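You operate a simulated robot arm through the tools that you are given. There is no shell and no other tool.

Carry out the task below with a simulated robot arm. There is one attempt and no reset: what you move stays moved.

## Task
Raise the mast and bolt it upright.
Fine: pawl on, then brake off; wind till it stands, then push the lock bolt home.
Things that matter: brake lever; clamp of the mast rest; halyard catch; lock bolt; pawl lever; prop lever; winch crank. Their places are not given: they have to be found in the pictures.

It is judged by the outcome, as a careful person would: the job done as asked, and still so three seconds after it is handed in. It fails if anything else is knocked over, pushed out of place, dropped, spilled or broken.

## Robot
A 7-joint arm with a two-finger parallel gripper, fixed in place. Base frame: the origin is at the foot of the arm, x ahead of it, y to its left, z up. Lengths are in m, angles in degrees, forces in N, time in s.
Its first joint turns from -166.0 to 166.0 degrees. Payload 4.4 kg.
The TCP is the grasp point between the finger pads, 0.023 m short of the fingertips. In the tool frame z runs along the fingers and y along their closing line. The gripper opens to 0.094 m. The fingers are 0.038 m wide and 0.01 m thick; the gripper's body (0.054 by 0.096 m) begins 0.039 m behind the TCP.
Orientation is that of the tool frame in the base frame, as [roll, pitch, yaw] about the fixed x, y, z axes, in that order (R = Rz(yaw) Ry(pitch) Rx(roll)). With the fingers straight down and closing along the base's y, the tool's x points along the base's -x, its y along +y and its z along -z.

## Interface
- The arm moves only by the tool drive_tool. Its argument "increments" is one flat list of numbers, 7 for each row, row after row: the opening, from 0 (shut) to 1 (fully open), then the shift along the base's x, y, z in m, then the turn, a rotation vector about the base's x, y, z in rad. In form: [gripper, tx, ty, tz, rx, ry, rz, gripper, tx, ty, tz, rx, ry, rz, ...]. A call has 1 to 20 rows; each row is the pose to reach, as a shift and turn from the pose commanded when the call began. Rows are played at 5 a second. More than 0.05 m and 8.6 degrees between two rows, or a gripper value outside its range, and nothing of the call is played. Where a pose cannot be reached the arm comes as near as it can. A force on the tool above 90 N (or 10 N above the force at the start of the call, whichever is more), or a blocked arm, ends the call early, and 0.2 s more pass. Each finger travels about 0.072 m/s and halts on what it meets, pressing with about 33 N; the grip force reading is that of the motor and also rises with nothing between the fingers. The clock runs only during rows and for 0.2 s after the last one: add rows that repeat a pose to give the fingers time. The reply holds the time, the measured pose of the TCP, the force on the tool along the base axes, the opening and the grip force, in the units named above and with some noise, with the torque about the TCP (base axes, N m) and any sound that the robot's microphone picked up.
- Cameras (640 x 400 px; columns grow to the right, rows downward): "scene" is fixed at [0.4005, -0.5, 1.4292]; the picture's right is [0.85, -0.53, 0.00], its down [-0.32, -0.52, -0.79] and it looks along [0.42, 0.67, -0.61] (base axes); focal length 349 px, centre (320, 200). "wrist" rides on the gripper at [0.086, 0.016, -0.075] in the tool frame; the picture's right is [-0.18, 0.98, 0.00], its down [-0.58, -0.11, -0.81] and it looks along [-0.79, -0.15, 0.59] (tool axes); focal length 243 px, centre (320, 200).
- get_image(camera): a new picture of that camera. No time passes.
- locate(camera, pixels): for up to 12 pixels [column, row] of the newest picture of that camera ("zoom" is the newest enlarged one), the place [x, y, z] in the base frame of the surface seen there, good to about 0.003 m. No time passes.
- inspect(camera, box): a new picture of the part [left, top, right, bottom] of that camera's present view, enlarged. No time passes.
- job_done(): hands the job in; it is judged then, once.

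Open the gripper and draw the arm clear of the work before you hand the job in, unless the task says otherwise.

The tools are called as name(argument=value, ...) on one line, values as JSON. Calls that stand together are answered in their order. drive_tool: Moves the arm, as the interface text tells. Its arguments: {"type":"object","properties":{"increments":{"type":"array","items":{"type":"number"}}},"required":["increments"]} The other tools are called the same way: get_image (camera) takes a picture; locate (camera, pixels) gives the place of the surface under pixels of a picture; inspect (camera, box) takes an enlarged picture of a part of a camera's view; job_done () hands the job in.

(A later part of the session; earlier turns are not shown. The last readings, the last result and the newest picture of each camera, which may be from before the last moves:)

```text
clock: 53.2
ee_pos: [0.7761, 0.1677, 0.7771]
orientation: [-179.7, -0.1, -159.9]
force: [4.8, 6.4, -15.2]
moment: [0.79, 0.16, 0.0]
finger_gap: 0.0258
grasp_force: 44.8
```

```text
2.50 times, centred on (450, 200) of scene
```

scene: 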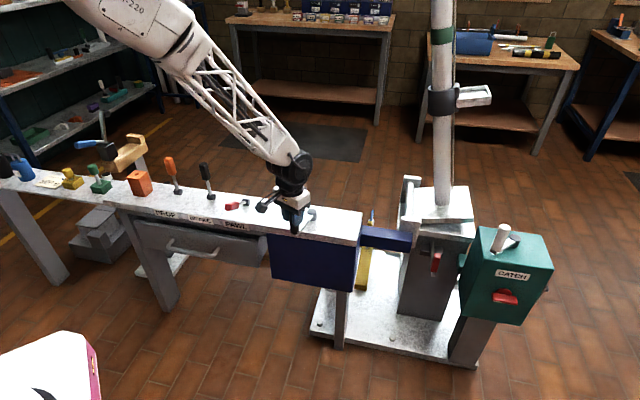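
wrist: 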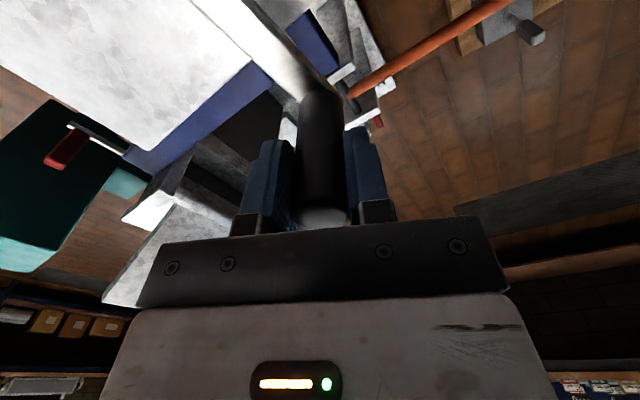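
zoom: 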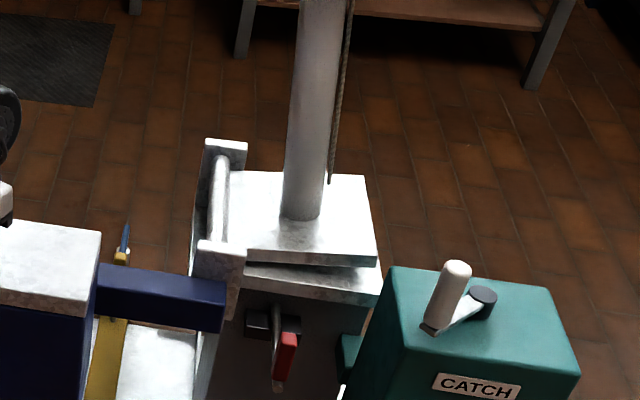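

Still closing with little force. Two more 5° steps.

drive_tool(increments=[0, 0.0087, -0.0047, 0, 0, 0, 0, 0, 0.0177, -0.0084, 0, 0, 0, 0])

inspect(camera="scene", box=[370, 120, 530, 280])

```text
clock: 53.8
ee_pos: [0.7932, 0.1591, 0.7769]
orientation: [-179.7, -0.2, -159.9]
force: [-2.3, -6.8, -7.1]
moment: [0.64, 0.52, -0.05]
finger_gap: 0.0255
grasp_force: 44.9
```

```text
2.50 times, centred on (450, 200) of scene
```

zoom: 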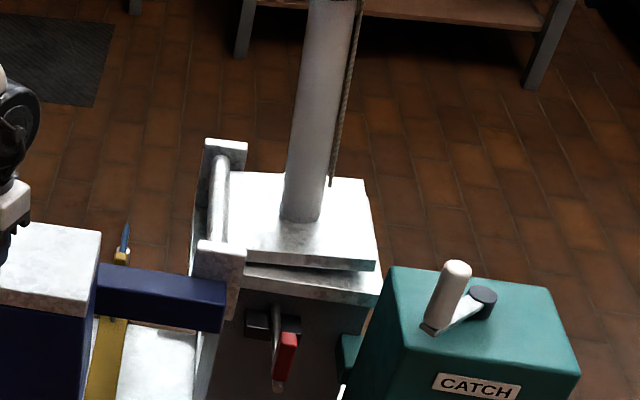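

Nearly flat. I continue in small steps until resistance shows the seat.

drive_tool(increments=[0, 0.0044, -0.0016, 0, 0, 0, 0, 0, 0.0089, -0.0031, 0, 0, 0, 0])

inspect(camera="scene", box=[400, 160, 490, 250])

```text
clock: 54.4
ee_pos: [0.803, 0.1562, 0.7763]
orientation: [-179.7, -0.2, -159.9]
force: [-6.8, -23.7, -12.7]
moment: [0.68, 0.53, -0.13]
finger_gap: 0.0258
grasp_force: 45.2
```

```text
4.44 times, centred on (445, 205) of scene
```

zoom: 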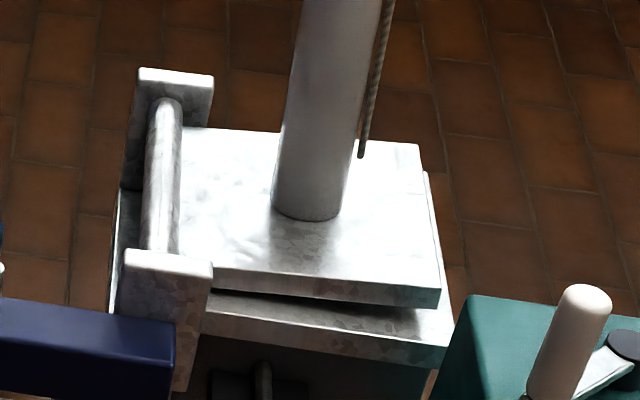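

A small gap still shows between plate and block; I locate points on the plate to measure the remaining tilt.

locate(camera="zoom", pixels=[[200, 160], [215, 250], [230, 200], [400, 160], [420, 270], [390, 220], [440, 320], [300, 315], [310, 100], [300, 190], [340, 20], [345, 200]])

```text
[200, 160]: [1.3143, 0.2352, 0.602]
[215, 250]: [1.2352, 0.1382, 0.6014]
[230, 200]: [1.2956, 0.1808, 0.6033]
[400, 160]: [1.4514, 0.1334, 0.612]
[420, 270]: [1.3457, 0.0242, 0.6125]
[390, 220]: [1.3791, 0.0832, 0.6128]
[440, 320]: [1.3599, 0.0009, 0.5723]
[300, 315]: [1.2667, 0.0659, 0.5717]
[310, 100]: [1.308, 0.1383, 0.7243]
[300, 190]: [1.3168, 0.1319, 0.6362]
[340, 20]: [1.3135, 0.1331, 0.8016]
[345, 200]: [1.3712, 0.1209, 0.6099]
```

Plate tilt is about 3.8°, so about 19° more crank is needed. I continue in 5° steps.

drive_tool(increments=[0, 0.0046, -0.0018, 0, 0, 0, 0, 0, 0.0092, -0.0033, 0, 0, 0, 0, 0, 0.0139, -0.0044, 0, 0, 0, 0, 0, 0.0186, -0.0053, 0, 0, 0, 0])

inspect(camera="scene", box=[400, 160, 490, 250])

locate(camera="zoom", pixels=[[200, 160], [215, 250], [230, 200], [400, 165], [420, 275], [390, 220], [440, 330], [300, 315]])

```text
clock: 55.4
ee_pos: [0.8218, 0.1506, 0.7772]
orientation: [-179.6, -0.1, -160.0]
force: [-0.3, -10.4, -24.4]
moment: [0.92, 0.1, -0.03]
finger_gap: 0.0256
grasp_force: 44.9
```

```text
4.44 times, centred on (445, 205) of scene
```

zoom: 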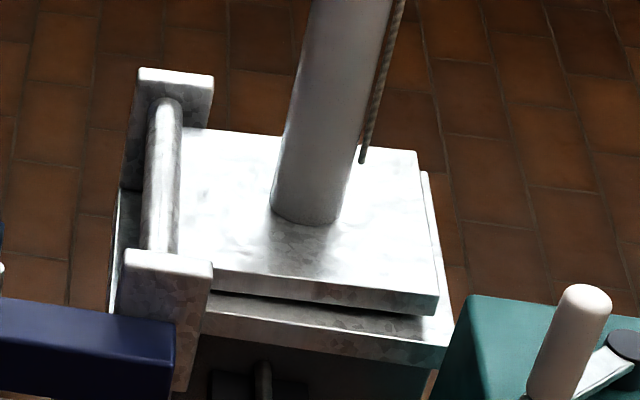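

```text
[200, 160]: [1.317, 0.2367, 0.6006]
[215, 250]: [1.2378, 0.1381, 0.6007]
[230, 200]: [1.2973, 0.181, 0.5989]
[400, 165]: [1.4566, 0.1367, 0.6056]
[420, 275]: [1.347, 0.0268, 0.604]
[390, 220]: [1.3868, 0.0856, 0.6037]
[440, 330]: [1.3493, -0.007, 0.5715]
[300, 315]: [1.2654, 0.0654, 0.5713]
```

Tilt is down to ~1.6°. I continue with 3-5° steps to the seat.

drive_tool(increments=[0, 0.0048, -0.0007, 0, 0, 0, 0, 0, 0.0095, -0.001, 0, 0, 0, 0, 0, 0.0143, -0.0013, 0, 0, 0, 0])

inspect(camera="scene", box=[400, 160, 490, 250])

locate(camera="zoom", pixels=[[200, 160], [215, 250], [230, 200], [400, 165], [420, 275], [390, 220], [440, 330], [300, 315]])

```text
clock: 56.2
ee_pos: [0.8359, 0.1492, 0.7766]
orientation: [-179.8, 0.0, -159.9]
force: [1.6, 2.2, -22.1]
moment: [0.55, 0.87, 0.02]
finger_gap: 0.0255
grasp_force: 44.9
```

```text
4.44 times, centred on (445, 205) of scene
```

zoom: 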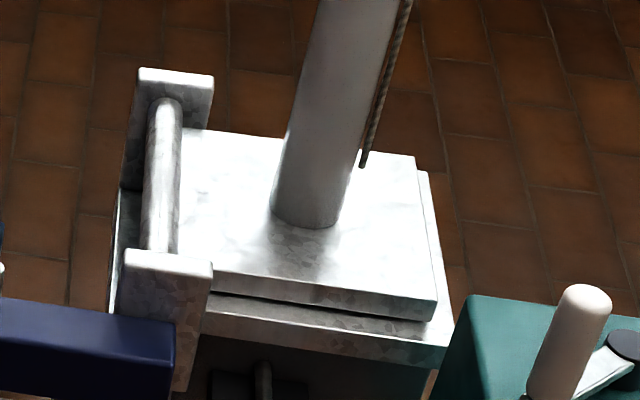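

```text
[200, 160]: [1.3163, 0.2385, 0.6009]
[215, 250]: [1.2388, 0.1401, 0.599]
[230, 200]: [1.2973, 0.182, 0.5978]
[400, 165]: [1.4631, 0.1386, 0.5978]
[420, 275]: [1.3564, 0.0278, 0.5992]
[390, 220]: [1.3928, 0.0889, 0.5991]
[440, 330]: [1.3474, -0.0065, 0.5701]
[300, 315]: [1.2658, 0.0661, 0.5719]
```

The plate now measures level (z≈0.599 at both ends) and the winding force has fallen to about zero. I zoom in on the plate edge to see if it is seated.

inspect(camera="scene", box=[440, 215, 470, 240])

inspect(camera="scene", box=[420, 210, 470, 250])

get_image(camera="scene")

```text
16.00 times, centred on (455, 228) of scene
```

zoom: 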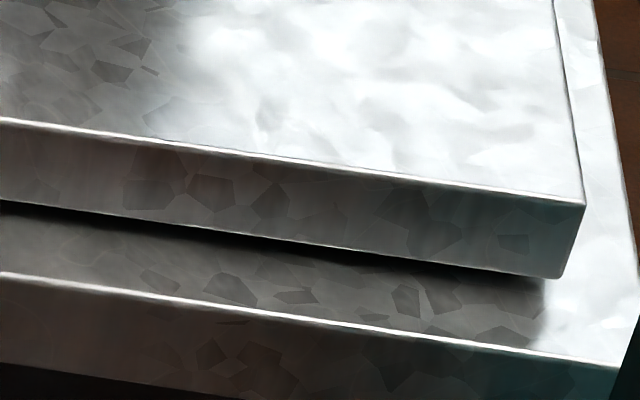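

```text
10.00 times, centred on (445, 230) of scene
```

zoom: 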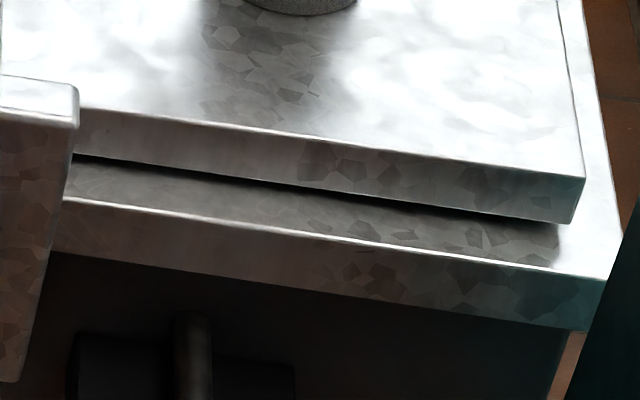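

```text
taken
```

scene: 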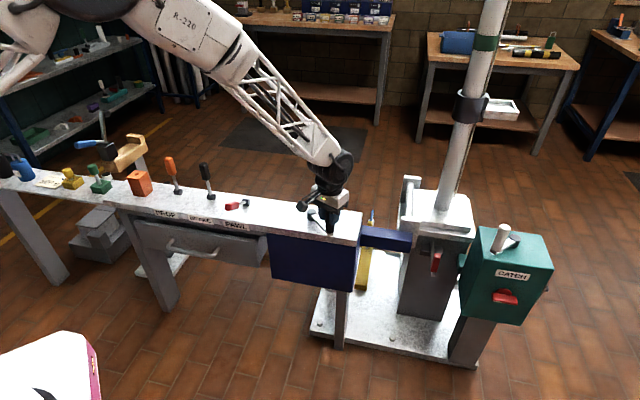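

The plate is parallel with the block. I wind about 3° more to feel whether there's a stop.

drive_tool(increments=[0, 0.003, 0, 0, 0, 0, 0, 0, 0.006, 0, 0, 0, 0, 0])

inspect(camera="scene", box=[400, 160, 490, 250])

locate(camera="zoom", pixels=[[200, 160], [215, 250], [230, 200], [400, 165], [420, 275], [390, 220], [440, 330], [300, 315]])

```text
clock: 56.8
ee_pos: [0.8406, 0.1508, 0.777]
orientation: [-179.8, -0.2, -160.0]
force: [-47.2, 15.6, 0.2]
moment: [0.85, 0.42, 0.09]
finger_gap: 0.0259
grasp_force: 45.1
```

```text
4.44 times, centred on (445, 205) of scene
```

zoom: 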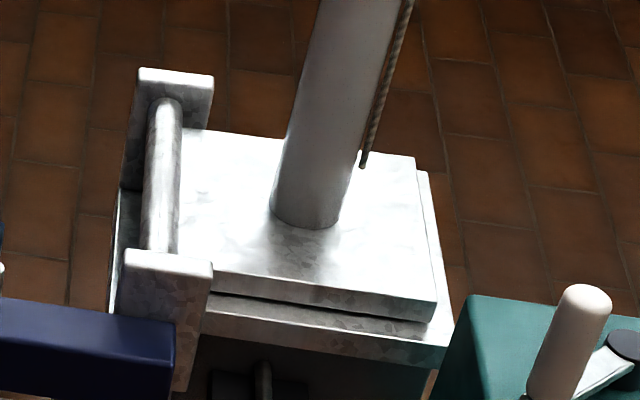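

```text
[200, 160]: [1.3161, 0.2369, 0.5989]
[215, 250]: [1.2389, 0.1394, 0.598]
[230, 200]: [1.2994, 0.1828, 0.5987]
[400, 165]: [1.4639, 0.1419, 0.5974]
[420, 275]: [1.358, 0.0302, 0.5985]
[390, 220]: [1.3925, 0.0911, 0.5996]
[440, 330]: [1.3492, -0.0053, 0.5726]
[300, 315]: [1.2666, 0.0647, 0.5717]
```

Force jumped to -47 N in x: the plate is seated on the block (level to within measurement). I ease the push off, then release the knob gently and check that nothing moves back.

drive_tool(increments=[0, -0.002, 0, 0, 0, 0, 0, 0, -0.003, 0.0005, 0, 0, 0, 0, 0.2, -0.003, 0.0005, 0, 0, 0, 0, 0.4, -0.003, 0.0005, 0, 0, 0, 0, 0.6, -0.003, 0.0005, 0, 0, 0, 0, 0.8, -0.003, 0.0005, 0, 0, 0, 0])

get_image(camera="wrist")

get_image(camera="scene")

```text
clock: 58.2
ee_pos: [0.8378, 0.149, 0.7779]
orientation: [-179.6, 0.0, -159.8]
force: [0.4, 0.8, -0.2]
moment: [0.02, -0.04, 0.0]
finger_gap: 0.0753
grasp_force: 0.1
```

```text
taken
```

wrist: 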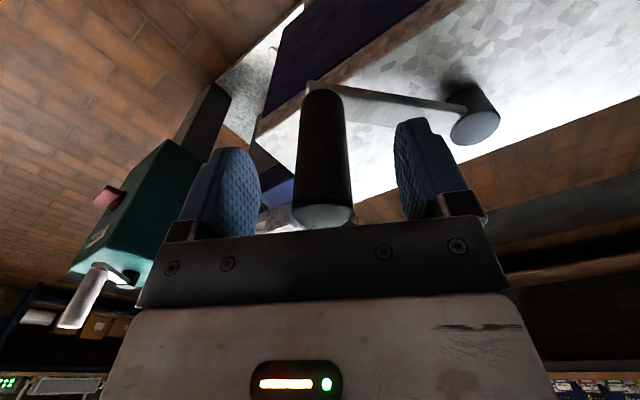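

```text
taken
```

scene: 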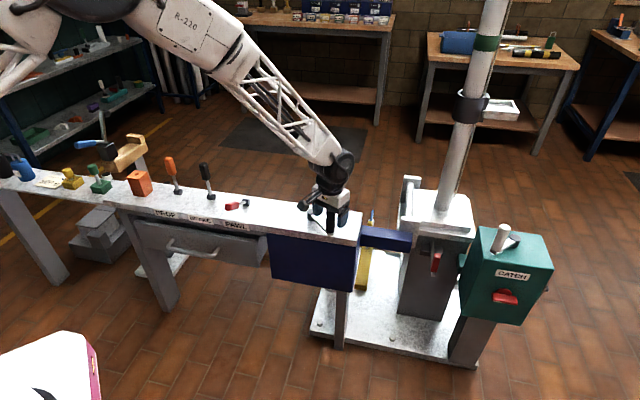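

The mast stays upright after releasing. I rise clear of the crank, close the fingers, and travel to a waiting pose in front of the post near (0.92,-0.20,0.90), yawed so the tool faces along the bolt axis (azimuth 45°).

drive_tool(increments=[0.8, 0, 0, 0.045, 0, 0, 0, 0.8, 0, 0, 0.09, 0, 0, 0, 0.8, 0, 0, 0.135, 0, 0, 0, 0.8, 0, -0.02, 0.17, 0, 0, 0, 0.5, 0.01, -0.06, 0.17, 0, 0, 0.055, 0.2, 0.02, -0.105, 0.165, 0, 0, 0.11, 0, 0.03, -0.15, 0.16, 0, 0, 0.165, 0, 0.04, -0.195, 0.155, 0, 0, 0.22, 0, 0.05, -0.24, 0.15, 0, 0, 0.275, 0, 0.06, -0.285, 0.14, 0, 0, 0.33, 0, 0.07, -0.32, 0.13, 0, 0, 0.385, 0, 0.08, -0.35, 0.12, 0, 0, 0.436])

get_image(camera="scene")

get_image(camera="wrist")

```text
clock: 60.8
ee_pos: [0.9186, -0.2003, 0.8973]
orientation: [-179.8, -0.2, -134.9]
force: [0.4, 0.1, 0.7]
moment: [0.02, -0.02, -0.02]
finger_gap: 0.0
grasp_force: 33.0
```

```text
taken
```

scene: 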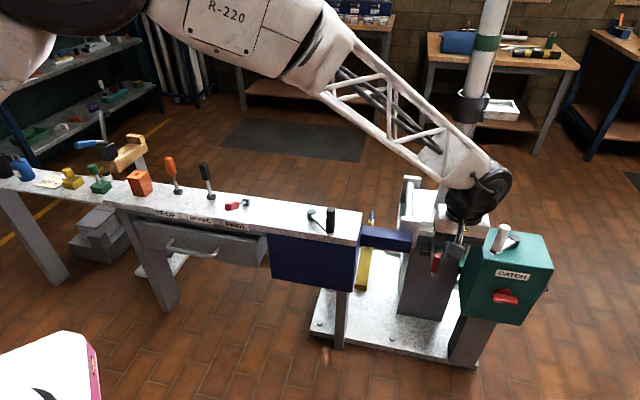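

```text
taken
```

wrist: 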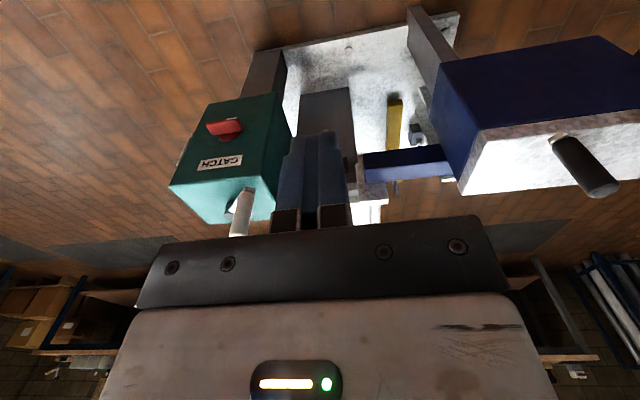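

In view: box at left, post behind the fingers, bench end at right; the corridor in front of the bolt is clear. I start descending while tilting the tool tip outward (toward the bolt axis), first half.

drive_tool(increments=[0, 0.016, 0.011, -0.034, 0.068, -0.068, 0, 0, 0.032, 0.022, -0.068, 0.136, -0.136, 0, 0, 0.048, 0.033, -0.102, 0.204, -0.204, 0, 0, 0.064, 0.044, -0.136, 0.272, -0.272, 0, 0, 0.08, 0.055, -0.17, 0.34, -0.34, 0])

get_image(camera="scene")

get_image(camera="wrist")

```text
clock: 62.0
ee_pos: [0.9996, -0.1453, 0.7296]
orientation: [-179.5, 27.5, -134.8]
force: [1.0, -0.1, 1.2]
moment: [-0.03, 0.07, 0.04]
finger_gap: 0.0
grasp_force: 32.8
```

```text
taken
```

scene: 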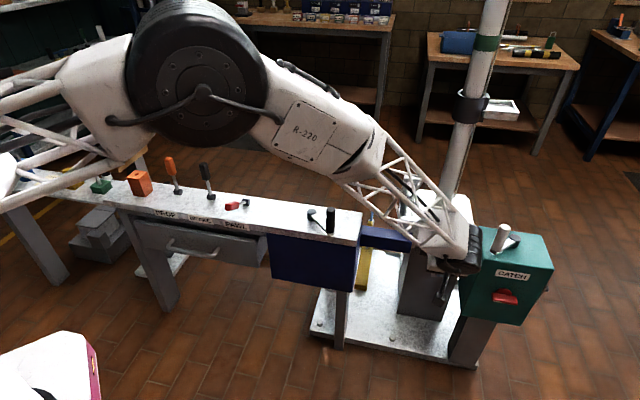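

```text
taken
```

wrist: 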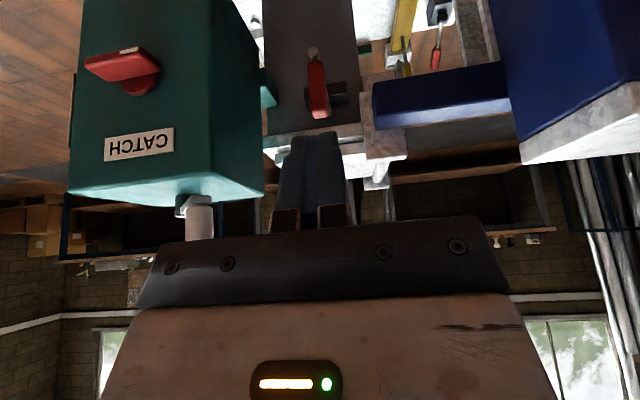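

The wrist camera now shows the bolt clearly: red handle at (318,85), rod end at (313,50). I locate their points and the bracket.

inspect(camera="wrist", box=[250, 20, 410, 140])

locate(camera="wrist", pixels=[[313, 50], [316, 75], [318, 100], [310, 90], [327, 90], [318, 115], [337, 90], [303, 115], [345, 130], [262, 100], [240, 120], [380, 105]])

```text
3.33 times, centred on (330, 80) of wrist
```

zoom: 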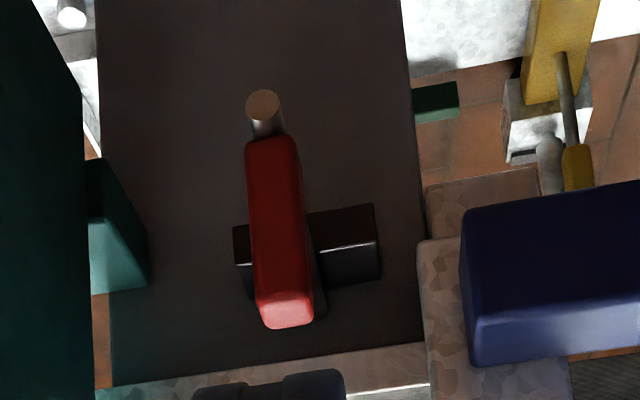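

```text
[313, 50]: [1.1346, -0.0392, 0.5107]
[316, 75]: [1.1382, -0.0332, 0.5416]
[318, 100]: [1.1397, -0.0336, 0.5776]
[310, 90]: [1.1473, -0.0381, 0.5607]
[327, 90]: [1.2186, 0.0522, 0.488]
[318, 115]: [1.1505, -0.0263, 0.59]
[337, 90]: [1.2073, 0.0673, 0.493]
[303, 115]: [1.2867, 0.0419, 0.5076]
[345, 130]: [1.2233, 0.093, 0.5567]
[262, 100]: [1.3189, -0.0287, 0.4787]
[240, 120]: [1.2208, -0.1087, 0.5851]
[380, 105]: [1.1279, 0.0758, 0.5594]
```

Handle front face is at about n=0.7815, s=0.829, z 0.52–0.59. I descend to a pre-contact pose ~3-4 cm short of it at z≈0.545 with 55° tilt.

drive_tool(increments=[0, 0.012, 0.0085, -0.031, 0.0566, -0.0566, 0, 0, 0.026, 0.0185, -0.062, 0.1131, -0.1131, 0, 0, 0.042, 0.03, -0.093, 0.1697, -0.1697, 0, 0, 0.058, 0.041, -0.124, 0.2263, -0.2263, 0, 0, 0.074, 0.053, -0.155, 0.2828, -0.2828, 0, 0, 0.09, 0.064, -0.184, 0.3394, -0.3394, 0])

get_image(camera="wrist")

get_image(camera="scene")

```text
clock: 63.4
ee_pos: [1.0889, -0.0814, 0.543]
orientation: [-179.5, 55.0, -134.8]
force: [0.6, 0.0, 0.7]
moment: [-0.02, 0.04, 0.01]
finger_gap: 0.0
grasp_force: 33.2
```

```text
taken
```

wrist: 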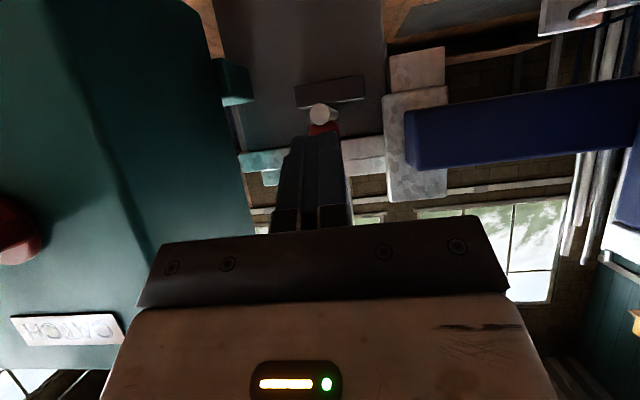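

```text
taken
```

scene: 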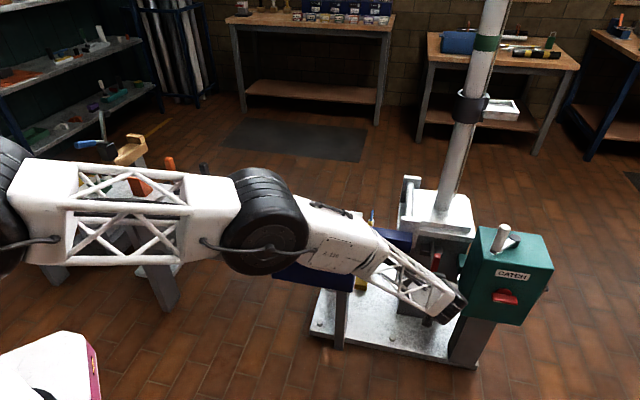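

The tool reached the pre-contact pose, but the elbow has dropped in front of the bench; I locate arm link points to check they're clear of the crank and levers.

locate(camera="scene", pixels=[[265, 215], [240, 260], [285, 265], [120, 190], [120, 255], [340, 240], [380, 250], [235, 185], [300, 240], [440, 300], [370, 285], [200, 168]])

inspect(camera="scene", box=[220, 150, 400, 310])

```text
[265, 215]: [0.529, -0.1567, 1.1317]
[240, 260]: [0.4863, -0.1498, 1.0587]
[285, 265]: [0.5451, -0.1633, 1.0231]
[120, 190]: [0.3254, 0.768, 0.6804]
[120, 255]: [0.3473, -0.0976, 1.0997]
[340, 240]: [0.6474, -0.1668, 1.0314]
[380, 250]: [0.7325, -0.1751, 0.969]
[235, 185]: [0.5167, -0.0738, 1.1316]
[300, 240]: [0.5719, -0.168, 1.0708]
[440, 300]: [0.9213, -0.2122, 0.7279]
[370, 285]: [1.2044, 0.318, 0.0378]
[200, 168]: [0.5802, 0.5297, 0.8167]
```

```text
2.50 times, centred on (310, 230) of scene
```

zoom: 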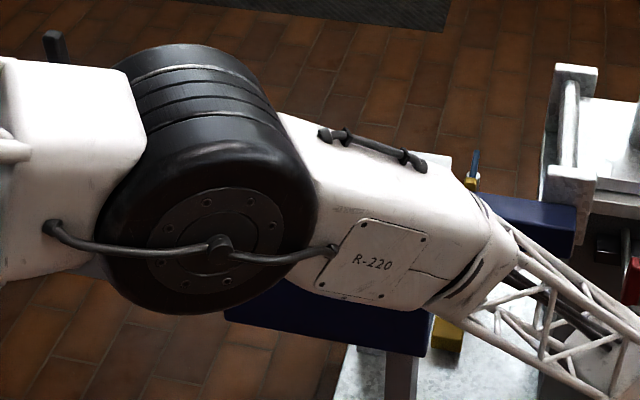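

The elbow is at z≈1.0–1.1 near y≈-0.16, far from the bench. Now I push along the bolt axis (+x,+y equally), first 5 cm: contact is expected after ~4 cm.

drive_tool(increments=[0, 0.0106, 0.0106, 0, 0, 0, 0, 0, 0.0212, 0.0212, 0, 0, 0, 0, 0, 0.0283, 0.0283, 0, 0, 0, 0, 0, 0.0354, 0.0354, 0, 0, 0, 0])

get_image(camera="wrist")

inspect(camera="scene", box=[390, 220, 490, 320])

```text
clock: 64.4
ee_pos: [1.1246, -0.0471, 0.5444]
orientation: [-179.4, 54.9, -134.8]
force: [0.4, -0.7, 0.3]
moment: [0.06, 0.01, 0.0]
finger_gap: 0.0
grasp_force: 32.6
```

```text
taken
```

wrist: 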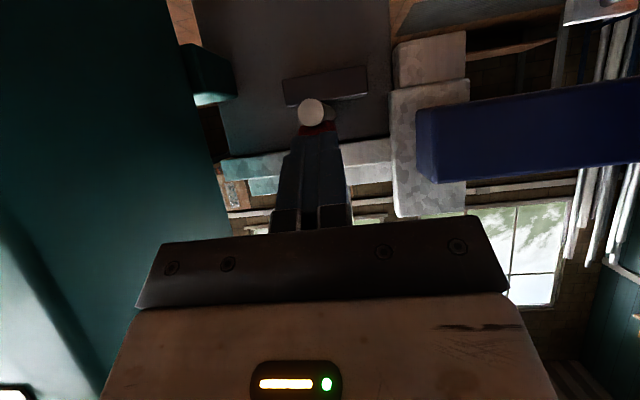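

```text
4.00 times, centred on (440, 270) of scene
```

zoom: 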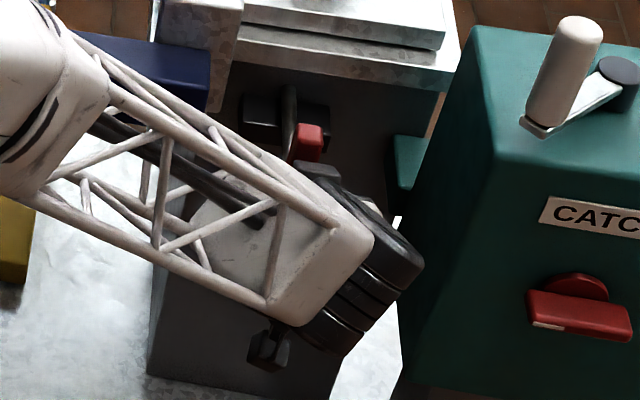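

No contact force yet at n=0.762. I continue pushing in 1 cm steps.

drive_tool(increments=[0, 0.0071, 0.0071, 0, 0, 0, 0, 0, 0.0141, 0.0141, 0, 0, 0, 0, 0, 0.0212, 0.0212, 0, 0, 0, 0])

get_image(camera="wrist")

inspect(camera="scene", box=[390, 220, 490, 320])

```text
clock: 65.2
ee_pos: [1.144, -0.0231, 0.5433]
orientation: [-179.7, 55.0, -134.9]
force: [-0.5, -2.2, -0.2]
moment: [0.01, 0.01, 0.0]
finger_gap: 0.0001
grasp_force: 33.0
```

```text
taken
```

wrist: 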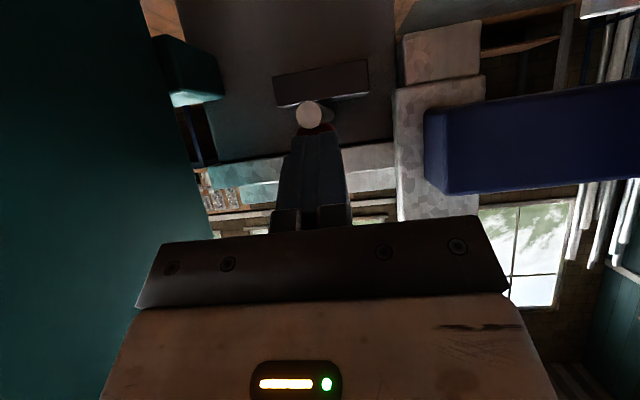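

```text
4.00 times, centred on (440, 270) of scene
```

zoom: 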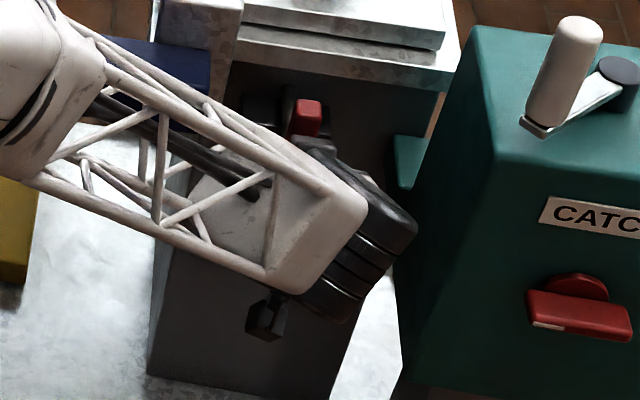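

The bolt is sliding in (red handle moved back from y=140 to y=117 in the zoom) with only ~2 N. I keep pushing in 1 cm steps until it stops.

drive_tool(increments=[0, 0.0071, 0.0071, 0, 0, 0, 0, 0, 0.0141, 0.0141, 0, 0, 0, 0, 0, 0.0212, 0.0212, 0, 0, 0, 0])

get_image(camera="wrist")

inspect(camera="scene", box=[390, 220, 490, 320])

```text
clock: 65.9
ee_pos: [1.1575, -0.0196, 0.5378]
orientation: [179.9, 54.6, -135.7]
force: [-19.4, -30.1, 8.3]
moment: [0.1, -0.34, -0.24]
finger_gap: 0.0001
grasp_force: 33.1
stopped in row 3: the force on the tool passed its limit at 517 N (the readings are from after the stop); the commanded pose is now the measured one
```

```text
taken
```

wrist: 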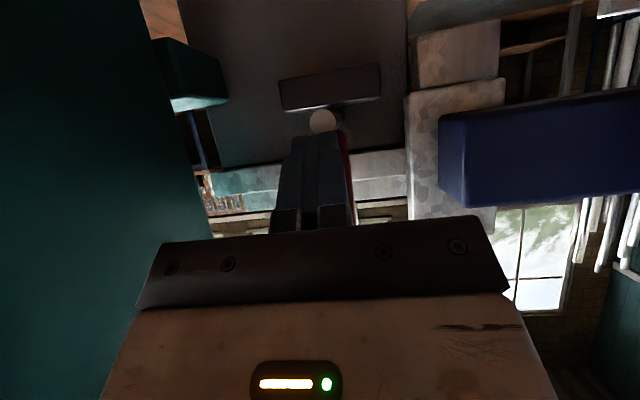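

```text
4.00 times, centred on (440, 270) of scene
```

zoom: 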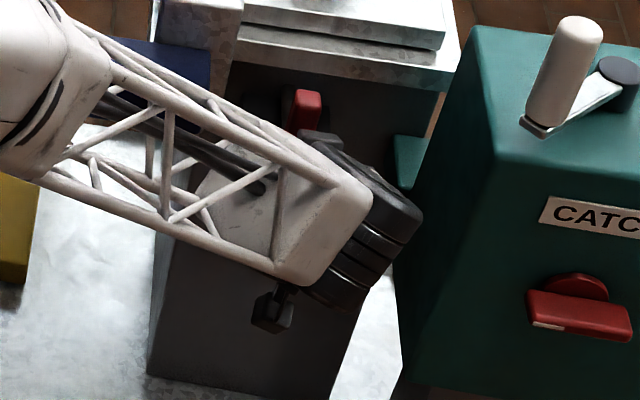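

A force spike stopped the push: the fingers slipped to the left (+d) side of the handle. I back straight off along -n and then inspect.

drive_tool(increments=[0, -0.0035, -0.0035, 0.001, 0, 0, 0, 0, -0.0106, -0.0106, 0.002, 0, 0, 0, 0, -0.0283, -0.0283, 0.004, 0, 0, 0, 0, -0.0566, -0.0566, 0.01, 0, 0, 0])

get_image(camera="wrist")

inspect(camera="scene", box=[390, 220, 490, 320])

```text
clock: 66.9
ee_pos: [1.1018, -0.0737, 0.5497]
orientation: [179.8, 54.6, -135.6]
force: [-0.1, 0.0, -0.3]
moment: [0.0, -0.01, 0.02]
finger_gap: 0.0
grasp_force: 33.4
```

```text
taken
```

wrist: 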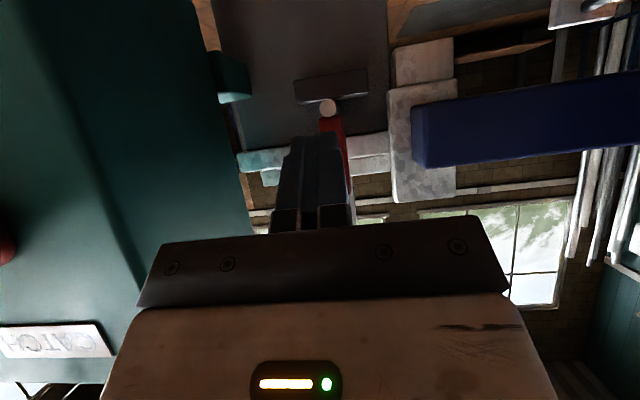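

```text
4.00 times, centred on (440, 270) of scene
```

zoom: 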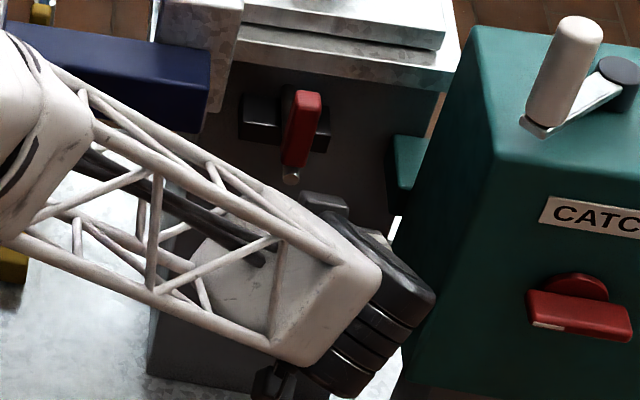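

The bolt has moved part way; the handle is at the rod as before. I return to the earlier viewing pose to measure the bolt's new position.

drive_tool(increments=[0, -0.02, -0.014, 0.036, -0.068, 0.068, 0, 0, -0.04, -0.028, 0.072, -0.136, 0.136, 0, 0, -0.06, -0.042, 0.108, -0.204, 0.204, 0, 0, -0.08, -0.056, 0.144, -0.272, 0.272, 0, 0, -0.1, -0.07, 0.18, -0.339, 0.339, 0])

get_image(camera="wrist")

inspect(camera="wrist", box=[250, 20, 410, 140])

get_image(camera="scene")

```text
clock: 68.1
ee_pos: [0.9991, -0.1431, 0.7264]
orientation: [-179.9, 27.0, -135.6]
force: [0.6, -1.4, -2.1]
moment: [0.02, -0.05, -0.03]
finger_gap: 0.0001
grasp_force: 33.2
```

```text
taken
```

wrist: 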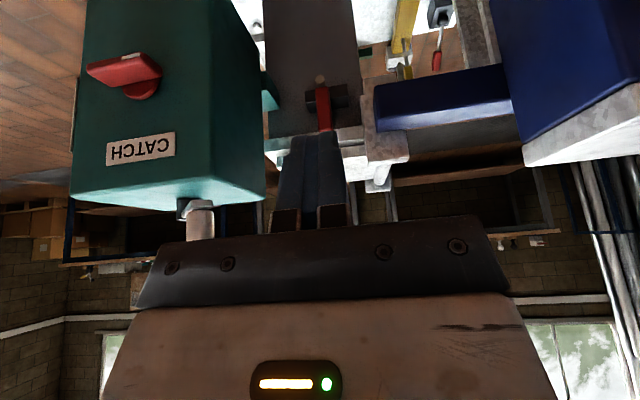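

```text
3.33 times, centred on (330, 80) of wrist
```

zoom: 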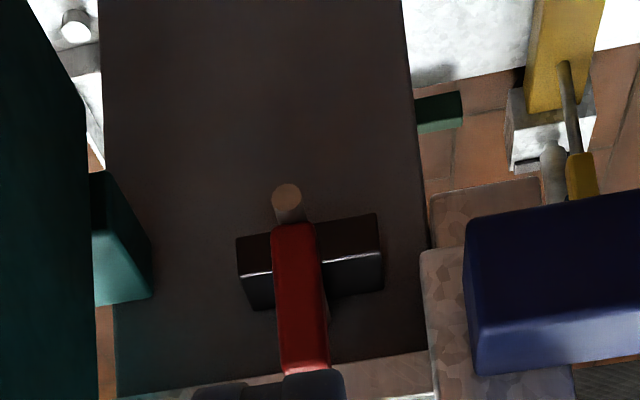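

```text
taken
```

scene: 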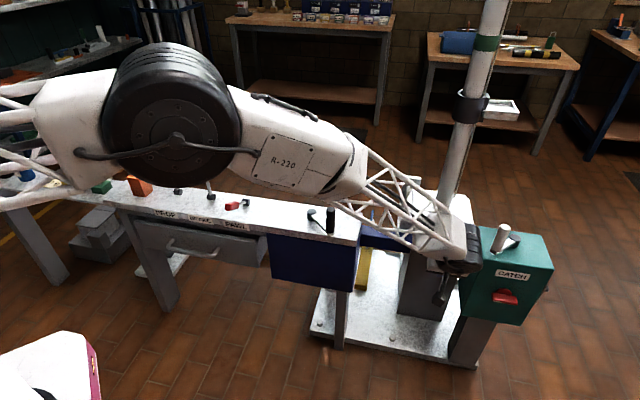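

The handle is now almost up against the black bracket. I locate rod end (286,197), handle points and bracket points in the zoom.

locate(camera="zoom", pixels=[[286, 197], [292, 235], [297, 260], [300, 300], [303, 340], [278, 290], [318, 290], [255, 285], [350, 270], [350, 235], [255, 255], [380, 200]])

inspect(camera="scene", box=[410, 225, 460, 275])

```text
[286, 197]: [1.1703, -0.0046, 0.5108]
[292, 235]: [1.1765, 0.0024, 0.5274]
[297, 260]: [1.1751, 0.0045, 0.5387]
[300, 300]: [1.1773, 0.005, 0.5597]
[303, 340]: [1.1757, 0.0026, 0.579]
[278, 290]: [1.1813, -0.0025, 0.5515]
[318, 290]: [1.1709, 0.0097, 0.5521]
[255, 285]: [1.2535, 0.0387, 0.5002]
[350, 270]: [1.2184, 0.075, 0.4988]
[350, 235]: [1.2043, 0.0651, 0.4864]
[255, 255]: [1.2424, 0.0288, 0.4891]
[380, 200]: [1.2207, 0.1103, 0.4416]
```

```text
8.00 times, centred on (435, 250) of scene
```

zoom: 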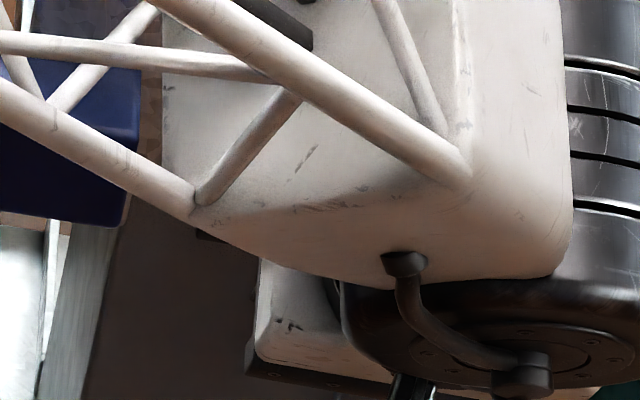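

The rod end moved from n=0.775 to 0.824 (5 cm) and stopped hard; the handle still has ~4 cm to the bracket, so I must determine if it is home. First I re-check that the heel plate is still seated level.

inspect(camera="scene", box=[400, 160, 490, 250])

locate(camera="zoom", pixels=[[200, 160], [230, 200], [400, 165], [420, 200], [390, 220], [345, 100], [340, 30], [250, 140]])

inspect(camera="wrist", box=[260, 120, 420, 220])

```text
4.44 times, centred on (445, 205) of scene
```

zoom: 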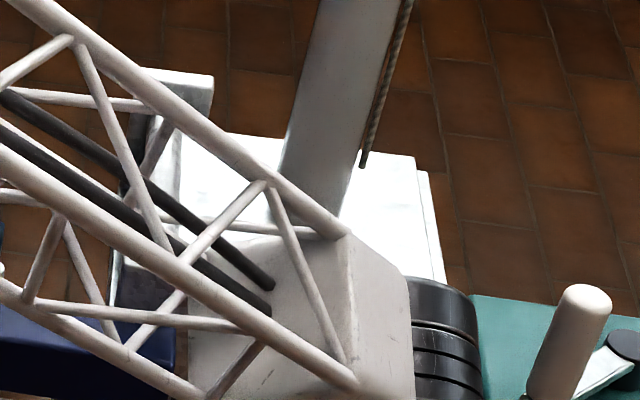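

```text
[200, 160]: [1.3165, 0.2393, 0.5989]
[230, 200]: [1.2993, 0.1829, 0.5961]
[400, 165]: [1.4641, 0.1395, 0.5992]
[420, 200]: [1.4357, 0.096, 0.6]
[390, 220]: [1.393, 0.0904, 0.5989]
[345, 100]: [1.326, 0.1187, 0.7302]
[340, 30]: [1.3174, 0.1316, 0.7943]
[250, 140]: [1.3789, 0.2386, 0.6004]
```

```text
4.00 times, centred on (340, 170) of wrist
```

zoom: 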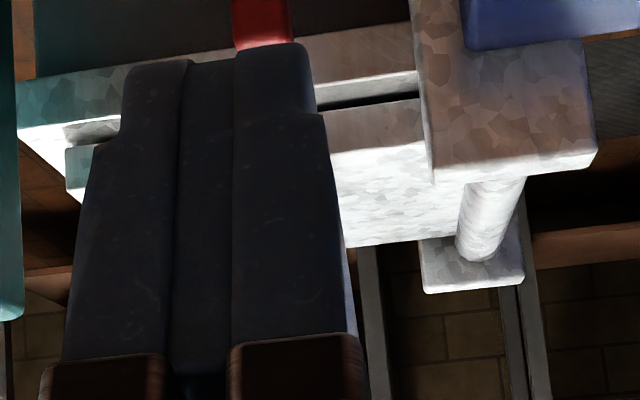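

The heel plate is still level at z≈0.599, so the mast stands. I'll push again, this time slowly and with the fingertip corner on the rod's end (n=0.824, s=0.830, z≈0.507), to see if the bolt has any travel left; first to a pre-contact pose.

drive_tool(increments=[0, 0.015, 0.01, -0.0366, 0.0577, -0.0577, 0.002, 0, 0.03, 0.02, -0.0732, 0.1153, -0.1153, 0.004, 0, 0.045, 0.03, -0.11, 0.173, -0.173, 0.005, 0, 0.06, 0.04, -0.146, 0.2307, -0.2307, 0.007, 0, 0.075, 0.05, -0.183, 0.2883, -0.2883, 0.009, 0, 0.0904, 0.0596, -0.2194, 0.346, -0.346, 0.01])

get_image(camera="wrist")

inspect(camera="scene", box=[390, 220, 490, 320])

```text
clock: 69.5
ee_pos: [1.0928, -0.0843, 0.5098]
orientation: [-179.6, 55.3, -134.6]
force: [0.4, 0.1, 1.4]
moment: [-0.04, 0.05, 0.04]
finger_gap: 0.0002
grasp_force: 32.6
```

```text
taken
```

wrist: 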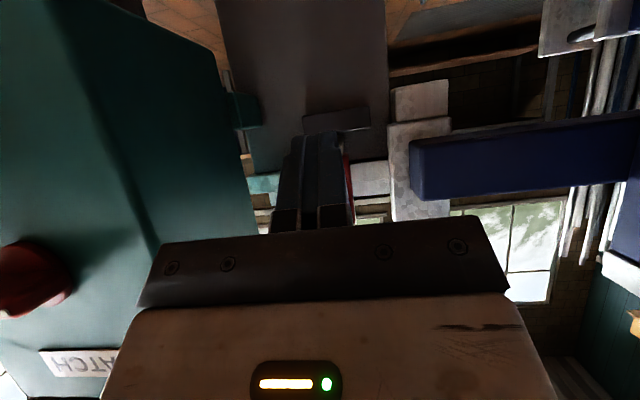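

```text
4.00 times, centred on (440, 270) of scene
```

zoom: 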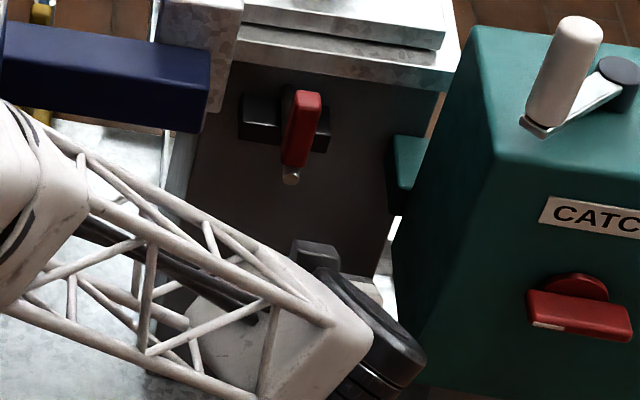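

Slightly left of the rod (s=0.832 vs 0.830); I correct 3 mm and close in to just short of the rod end.

drive_tool(increments=[0, 0.0144, 0.0186, -0.002, 0, 0, 0, 0, 0.0309, 0.0351, -0.004, 0, 0, 0, 0, 0.0449, 0.0491, -0.004, 0, 0, 0])

get_image(camera="wrist")

inspect(camera="scene", box=[410, 225, 460, 275])

```text
clock: 70.3
ee_pos: [1.1367, -0.0358, 0.5041]
orientation: [-179.8, 55.0, -134.9]
force: [-0.1, 0.1, 0.4]
moment: [-0.01, -0.02, -0.02]
finger_gap: 0.0
grasp_force: 33.4
```

```text
taken
```

wrist: 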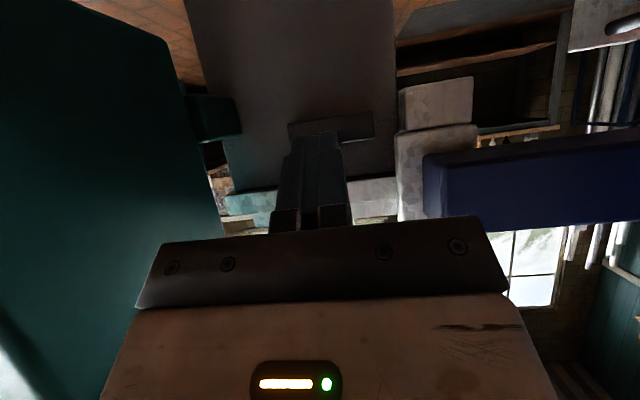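

```text
8.00 times, centred on (435, 250) of scene
```

zoom: 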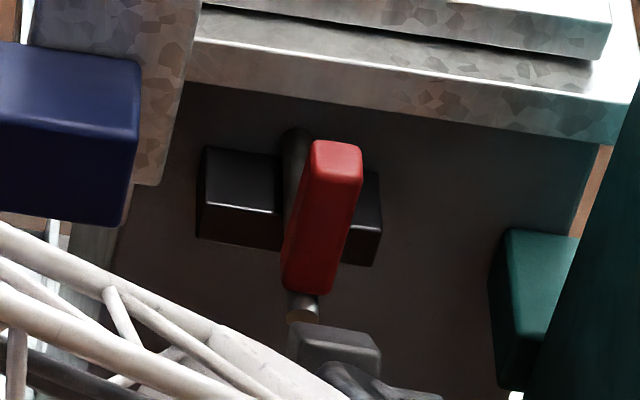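

Aligned (s=0.829). I push slowly in ~4 mm steps; contact expected after ~16 mm.

drive_tool(increments=[0, 0.0057, 0.0057, 0, 0, 0, 0, 0, 0.0099, 0.0099, 0, 0, 0, 0, 0, 0.012, 0.012, 0, 0, 0, 0, 0, 0.0141, 0.0141, 0, 0, 0, 0])

inspect(camera="scene", box=[410, 225, 460, 275])

```text
clock: 71.3
ee_pos: [1.1478, -0.0232, 0.5016]
orientation: [179.9, 55.1, -135.2]
force: [-21.9, -21.2, -19.7]
moment: [-0.23, 0.24, -0.04]
finger_gap: 0.0
grasp_force: 32.9
```

```text
8.00 times, centred on (435, 250) of scene
```

zoom: 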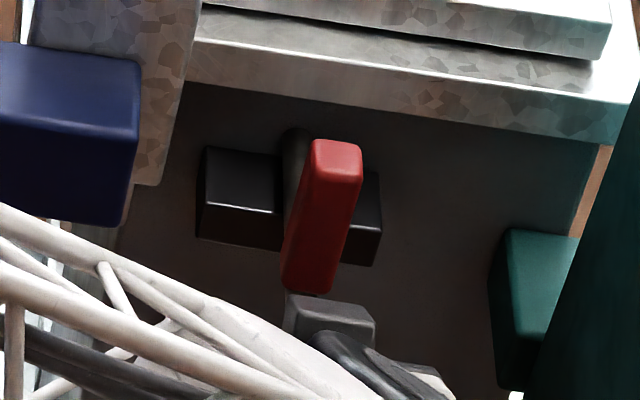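

The bolt doesn't move further at ~30 N; it is against a hard stop at 5 cm travel. To judge if that's "home" rather than a misaligned mast, I back off a little and measure the mast's verticality over a long baseline.

drive_tool(increments=[0, -0.007, -0.007, 0, 0, 0, 0, 0, -0.02, -0.02, 0.002, 0, 0, 0, 0, -0.045, -0.045, 0.005, 0, 0, 0])

get_image(camera="scene")

inspect(camera="scene", box=[430, 0, 530, 100])

inspect(camera="scene", box=[400, 120, 500, 220])

```text
clock: 72.1
ee_pos: [1.1061, -0.0646, 0.511]
orientation: [-179.8, 55.3, -134.8]
force: [-0.2, -1.0, -0.3]
moment: [0.0, 0.0, -0.04]
finger_gap: 0.0001
grasp_force: 33.2
```

```text
taken
```

scene: 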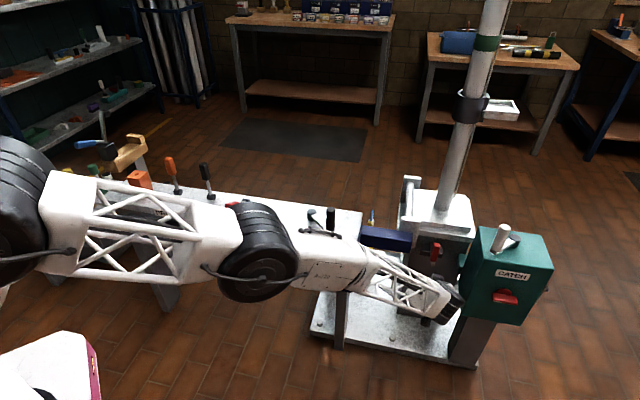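

```text
4.00 times, centred on (480, 50) of scene
```

zoom: 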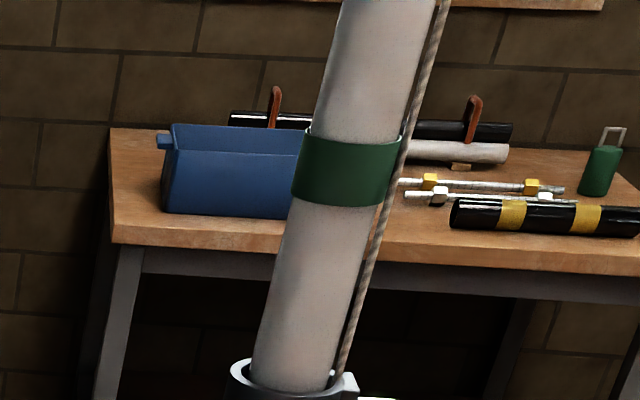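

```text
4.00 times, centred on (450, 170) of scene
```

zoom: 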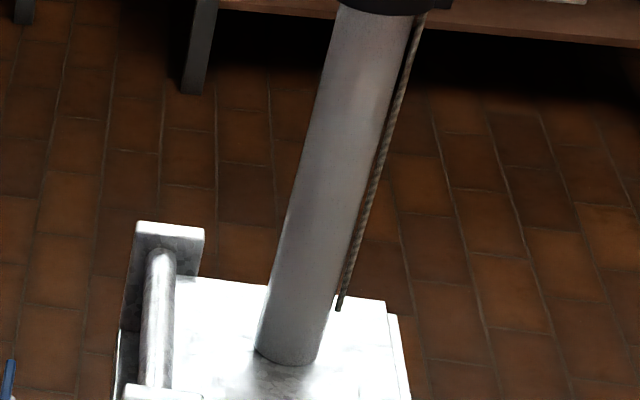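

I locate centre-line points of the mast at several heights to measure its lean.

locate(camera="scene", pixels=[[496, 7], [490, 28], [477.5, 75], [462.5, 132], [452, 170], [443.5, 202], [496.5, 7.5], [478, 75], [462, 133], [444, 201]])

locate(camera="zoom", pixels=[[293, 340], [300, 310], [310, 270], [322, 220], [335, 180], [350, 120], [365, 60], [370, 40]])

```text
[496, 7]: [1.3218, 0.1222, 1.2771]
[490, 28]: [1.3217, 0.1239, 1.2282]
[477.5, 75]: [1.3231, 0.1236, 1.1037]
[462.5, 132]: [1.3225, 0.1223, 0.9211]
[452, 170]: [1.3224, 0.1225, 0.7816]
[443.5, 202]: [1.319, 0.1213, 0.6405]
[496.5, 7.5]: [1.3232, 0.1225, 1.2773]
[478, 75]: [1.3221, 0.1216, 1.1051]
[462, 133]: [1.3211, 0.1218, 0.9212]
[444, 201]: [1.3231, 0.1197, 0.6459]
```

```text
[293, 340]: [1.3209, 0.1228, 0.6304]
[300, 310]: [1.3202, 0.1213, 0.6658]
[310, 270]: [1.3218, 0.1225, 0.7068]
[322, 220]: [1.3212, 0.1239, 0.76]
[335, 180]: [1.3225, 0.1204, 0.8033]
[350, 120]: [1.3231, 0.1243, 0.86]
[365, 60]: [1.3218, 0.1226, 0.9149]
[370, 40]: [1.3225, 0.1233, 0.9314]
```

The mast axis is vertical to within about a millimetre over 0.64 m, so it stands true, and the bolt's ~50 mm travel ended on its own stop: it's home. I retreat to the viewing pose and verify the bolt's final position.

drive_tool(increments=[0, -0.022, -0.02, 0.02, -0.04, 0.04, 0, 0, -0.042, -0.036, 0.056, -0.1, 0.1, 0, 0, -0.06, -0.048, 0.095, -0.165, 0.165, 0, 0, -0.076, -0.058, 0.135, -0.225, 0.225, 0, 0, -0.092, -0.068, 0.175, -0.285, 0.285, 0, 0, -0.107, -0.0785, 0.2154, -0.345, 0.345, 0])

inspect(camera="wrist", box=[250, 20, 410, 140])

```text
clock: 73.5
ee_pos: [0.9966, -0.1455, 0.7238]
orientation: [-180.0, 27.1, -135.0]
force: [0.4, -0.1, -0.5]
moment: [0.01, -0.02, -0.01]
finger_gap: 0.0001
grasp_force: 33.3
```

```text
3.33 times, centred on (330, 80) of wrist
```

zoom: 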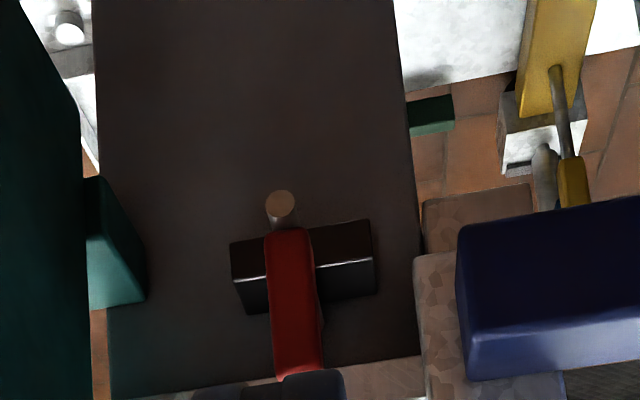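

I locate the rod end and handle once more in this zoom.

locate(camera="zoom", pixels=[[280, 203], [288, 245], [291, 275], [295, 320], [298, 355], [320, 305], [245, 255], [250, 290], [345, 245], [345, 280]])

get_image(camera="wrist")

```text
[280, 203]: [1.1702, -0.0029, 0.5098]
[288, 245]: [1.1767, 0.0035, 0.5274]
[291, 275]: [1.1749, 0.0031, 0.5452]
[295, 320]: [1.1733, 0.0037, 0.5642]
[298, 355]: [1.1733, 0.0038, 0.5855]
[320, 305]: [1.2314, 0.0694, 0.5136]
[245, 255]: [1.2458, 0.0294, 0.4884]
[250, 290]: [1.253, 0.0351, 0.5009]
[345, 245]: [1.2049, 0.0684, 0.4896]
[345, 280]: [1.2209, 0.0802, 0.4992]
```

```text
taken
```

wrist: 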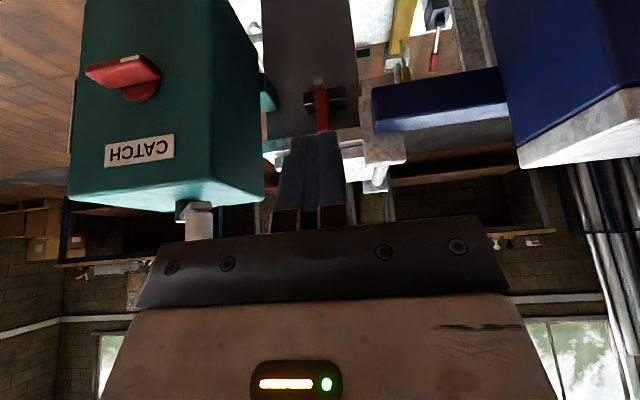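

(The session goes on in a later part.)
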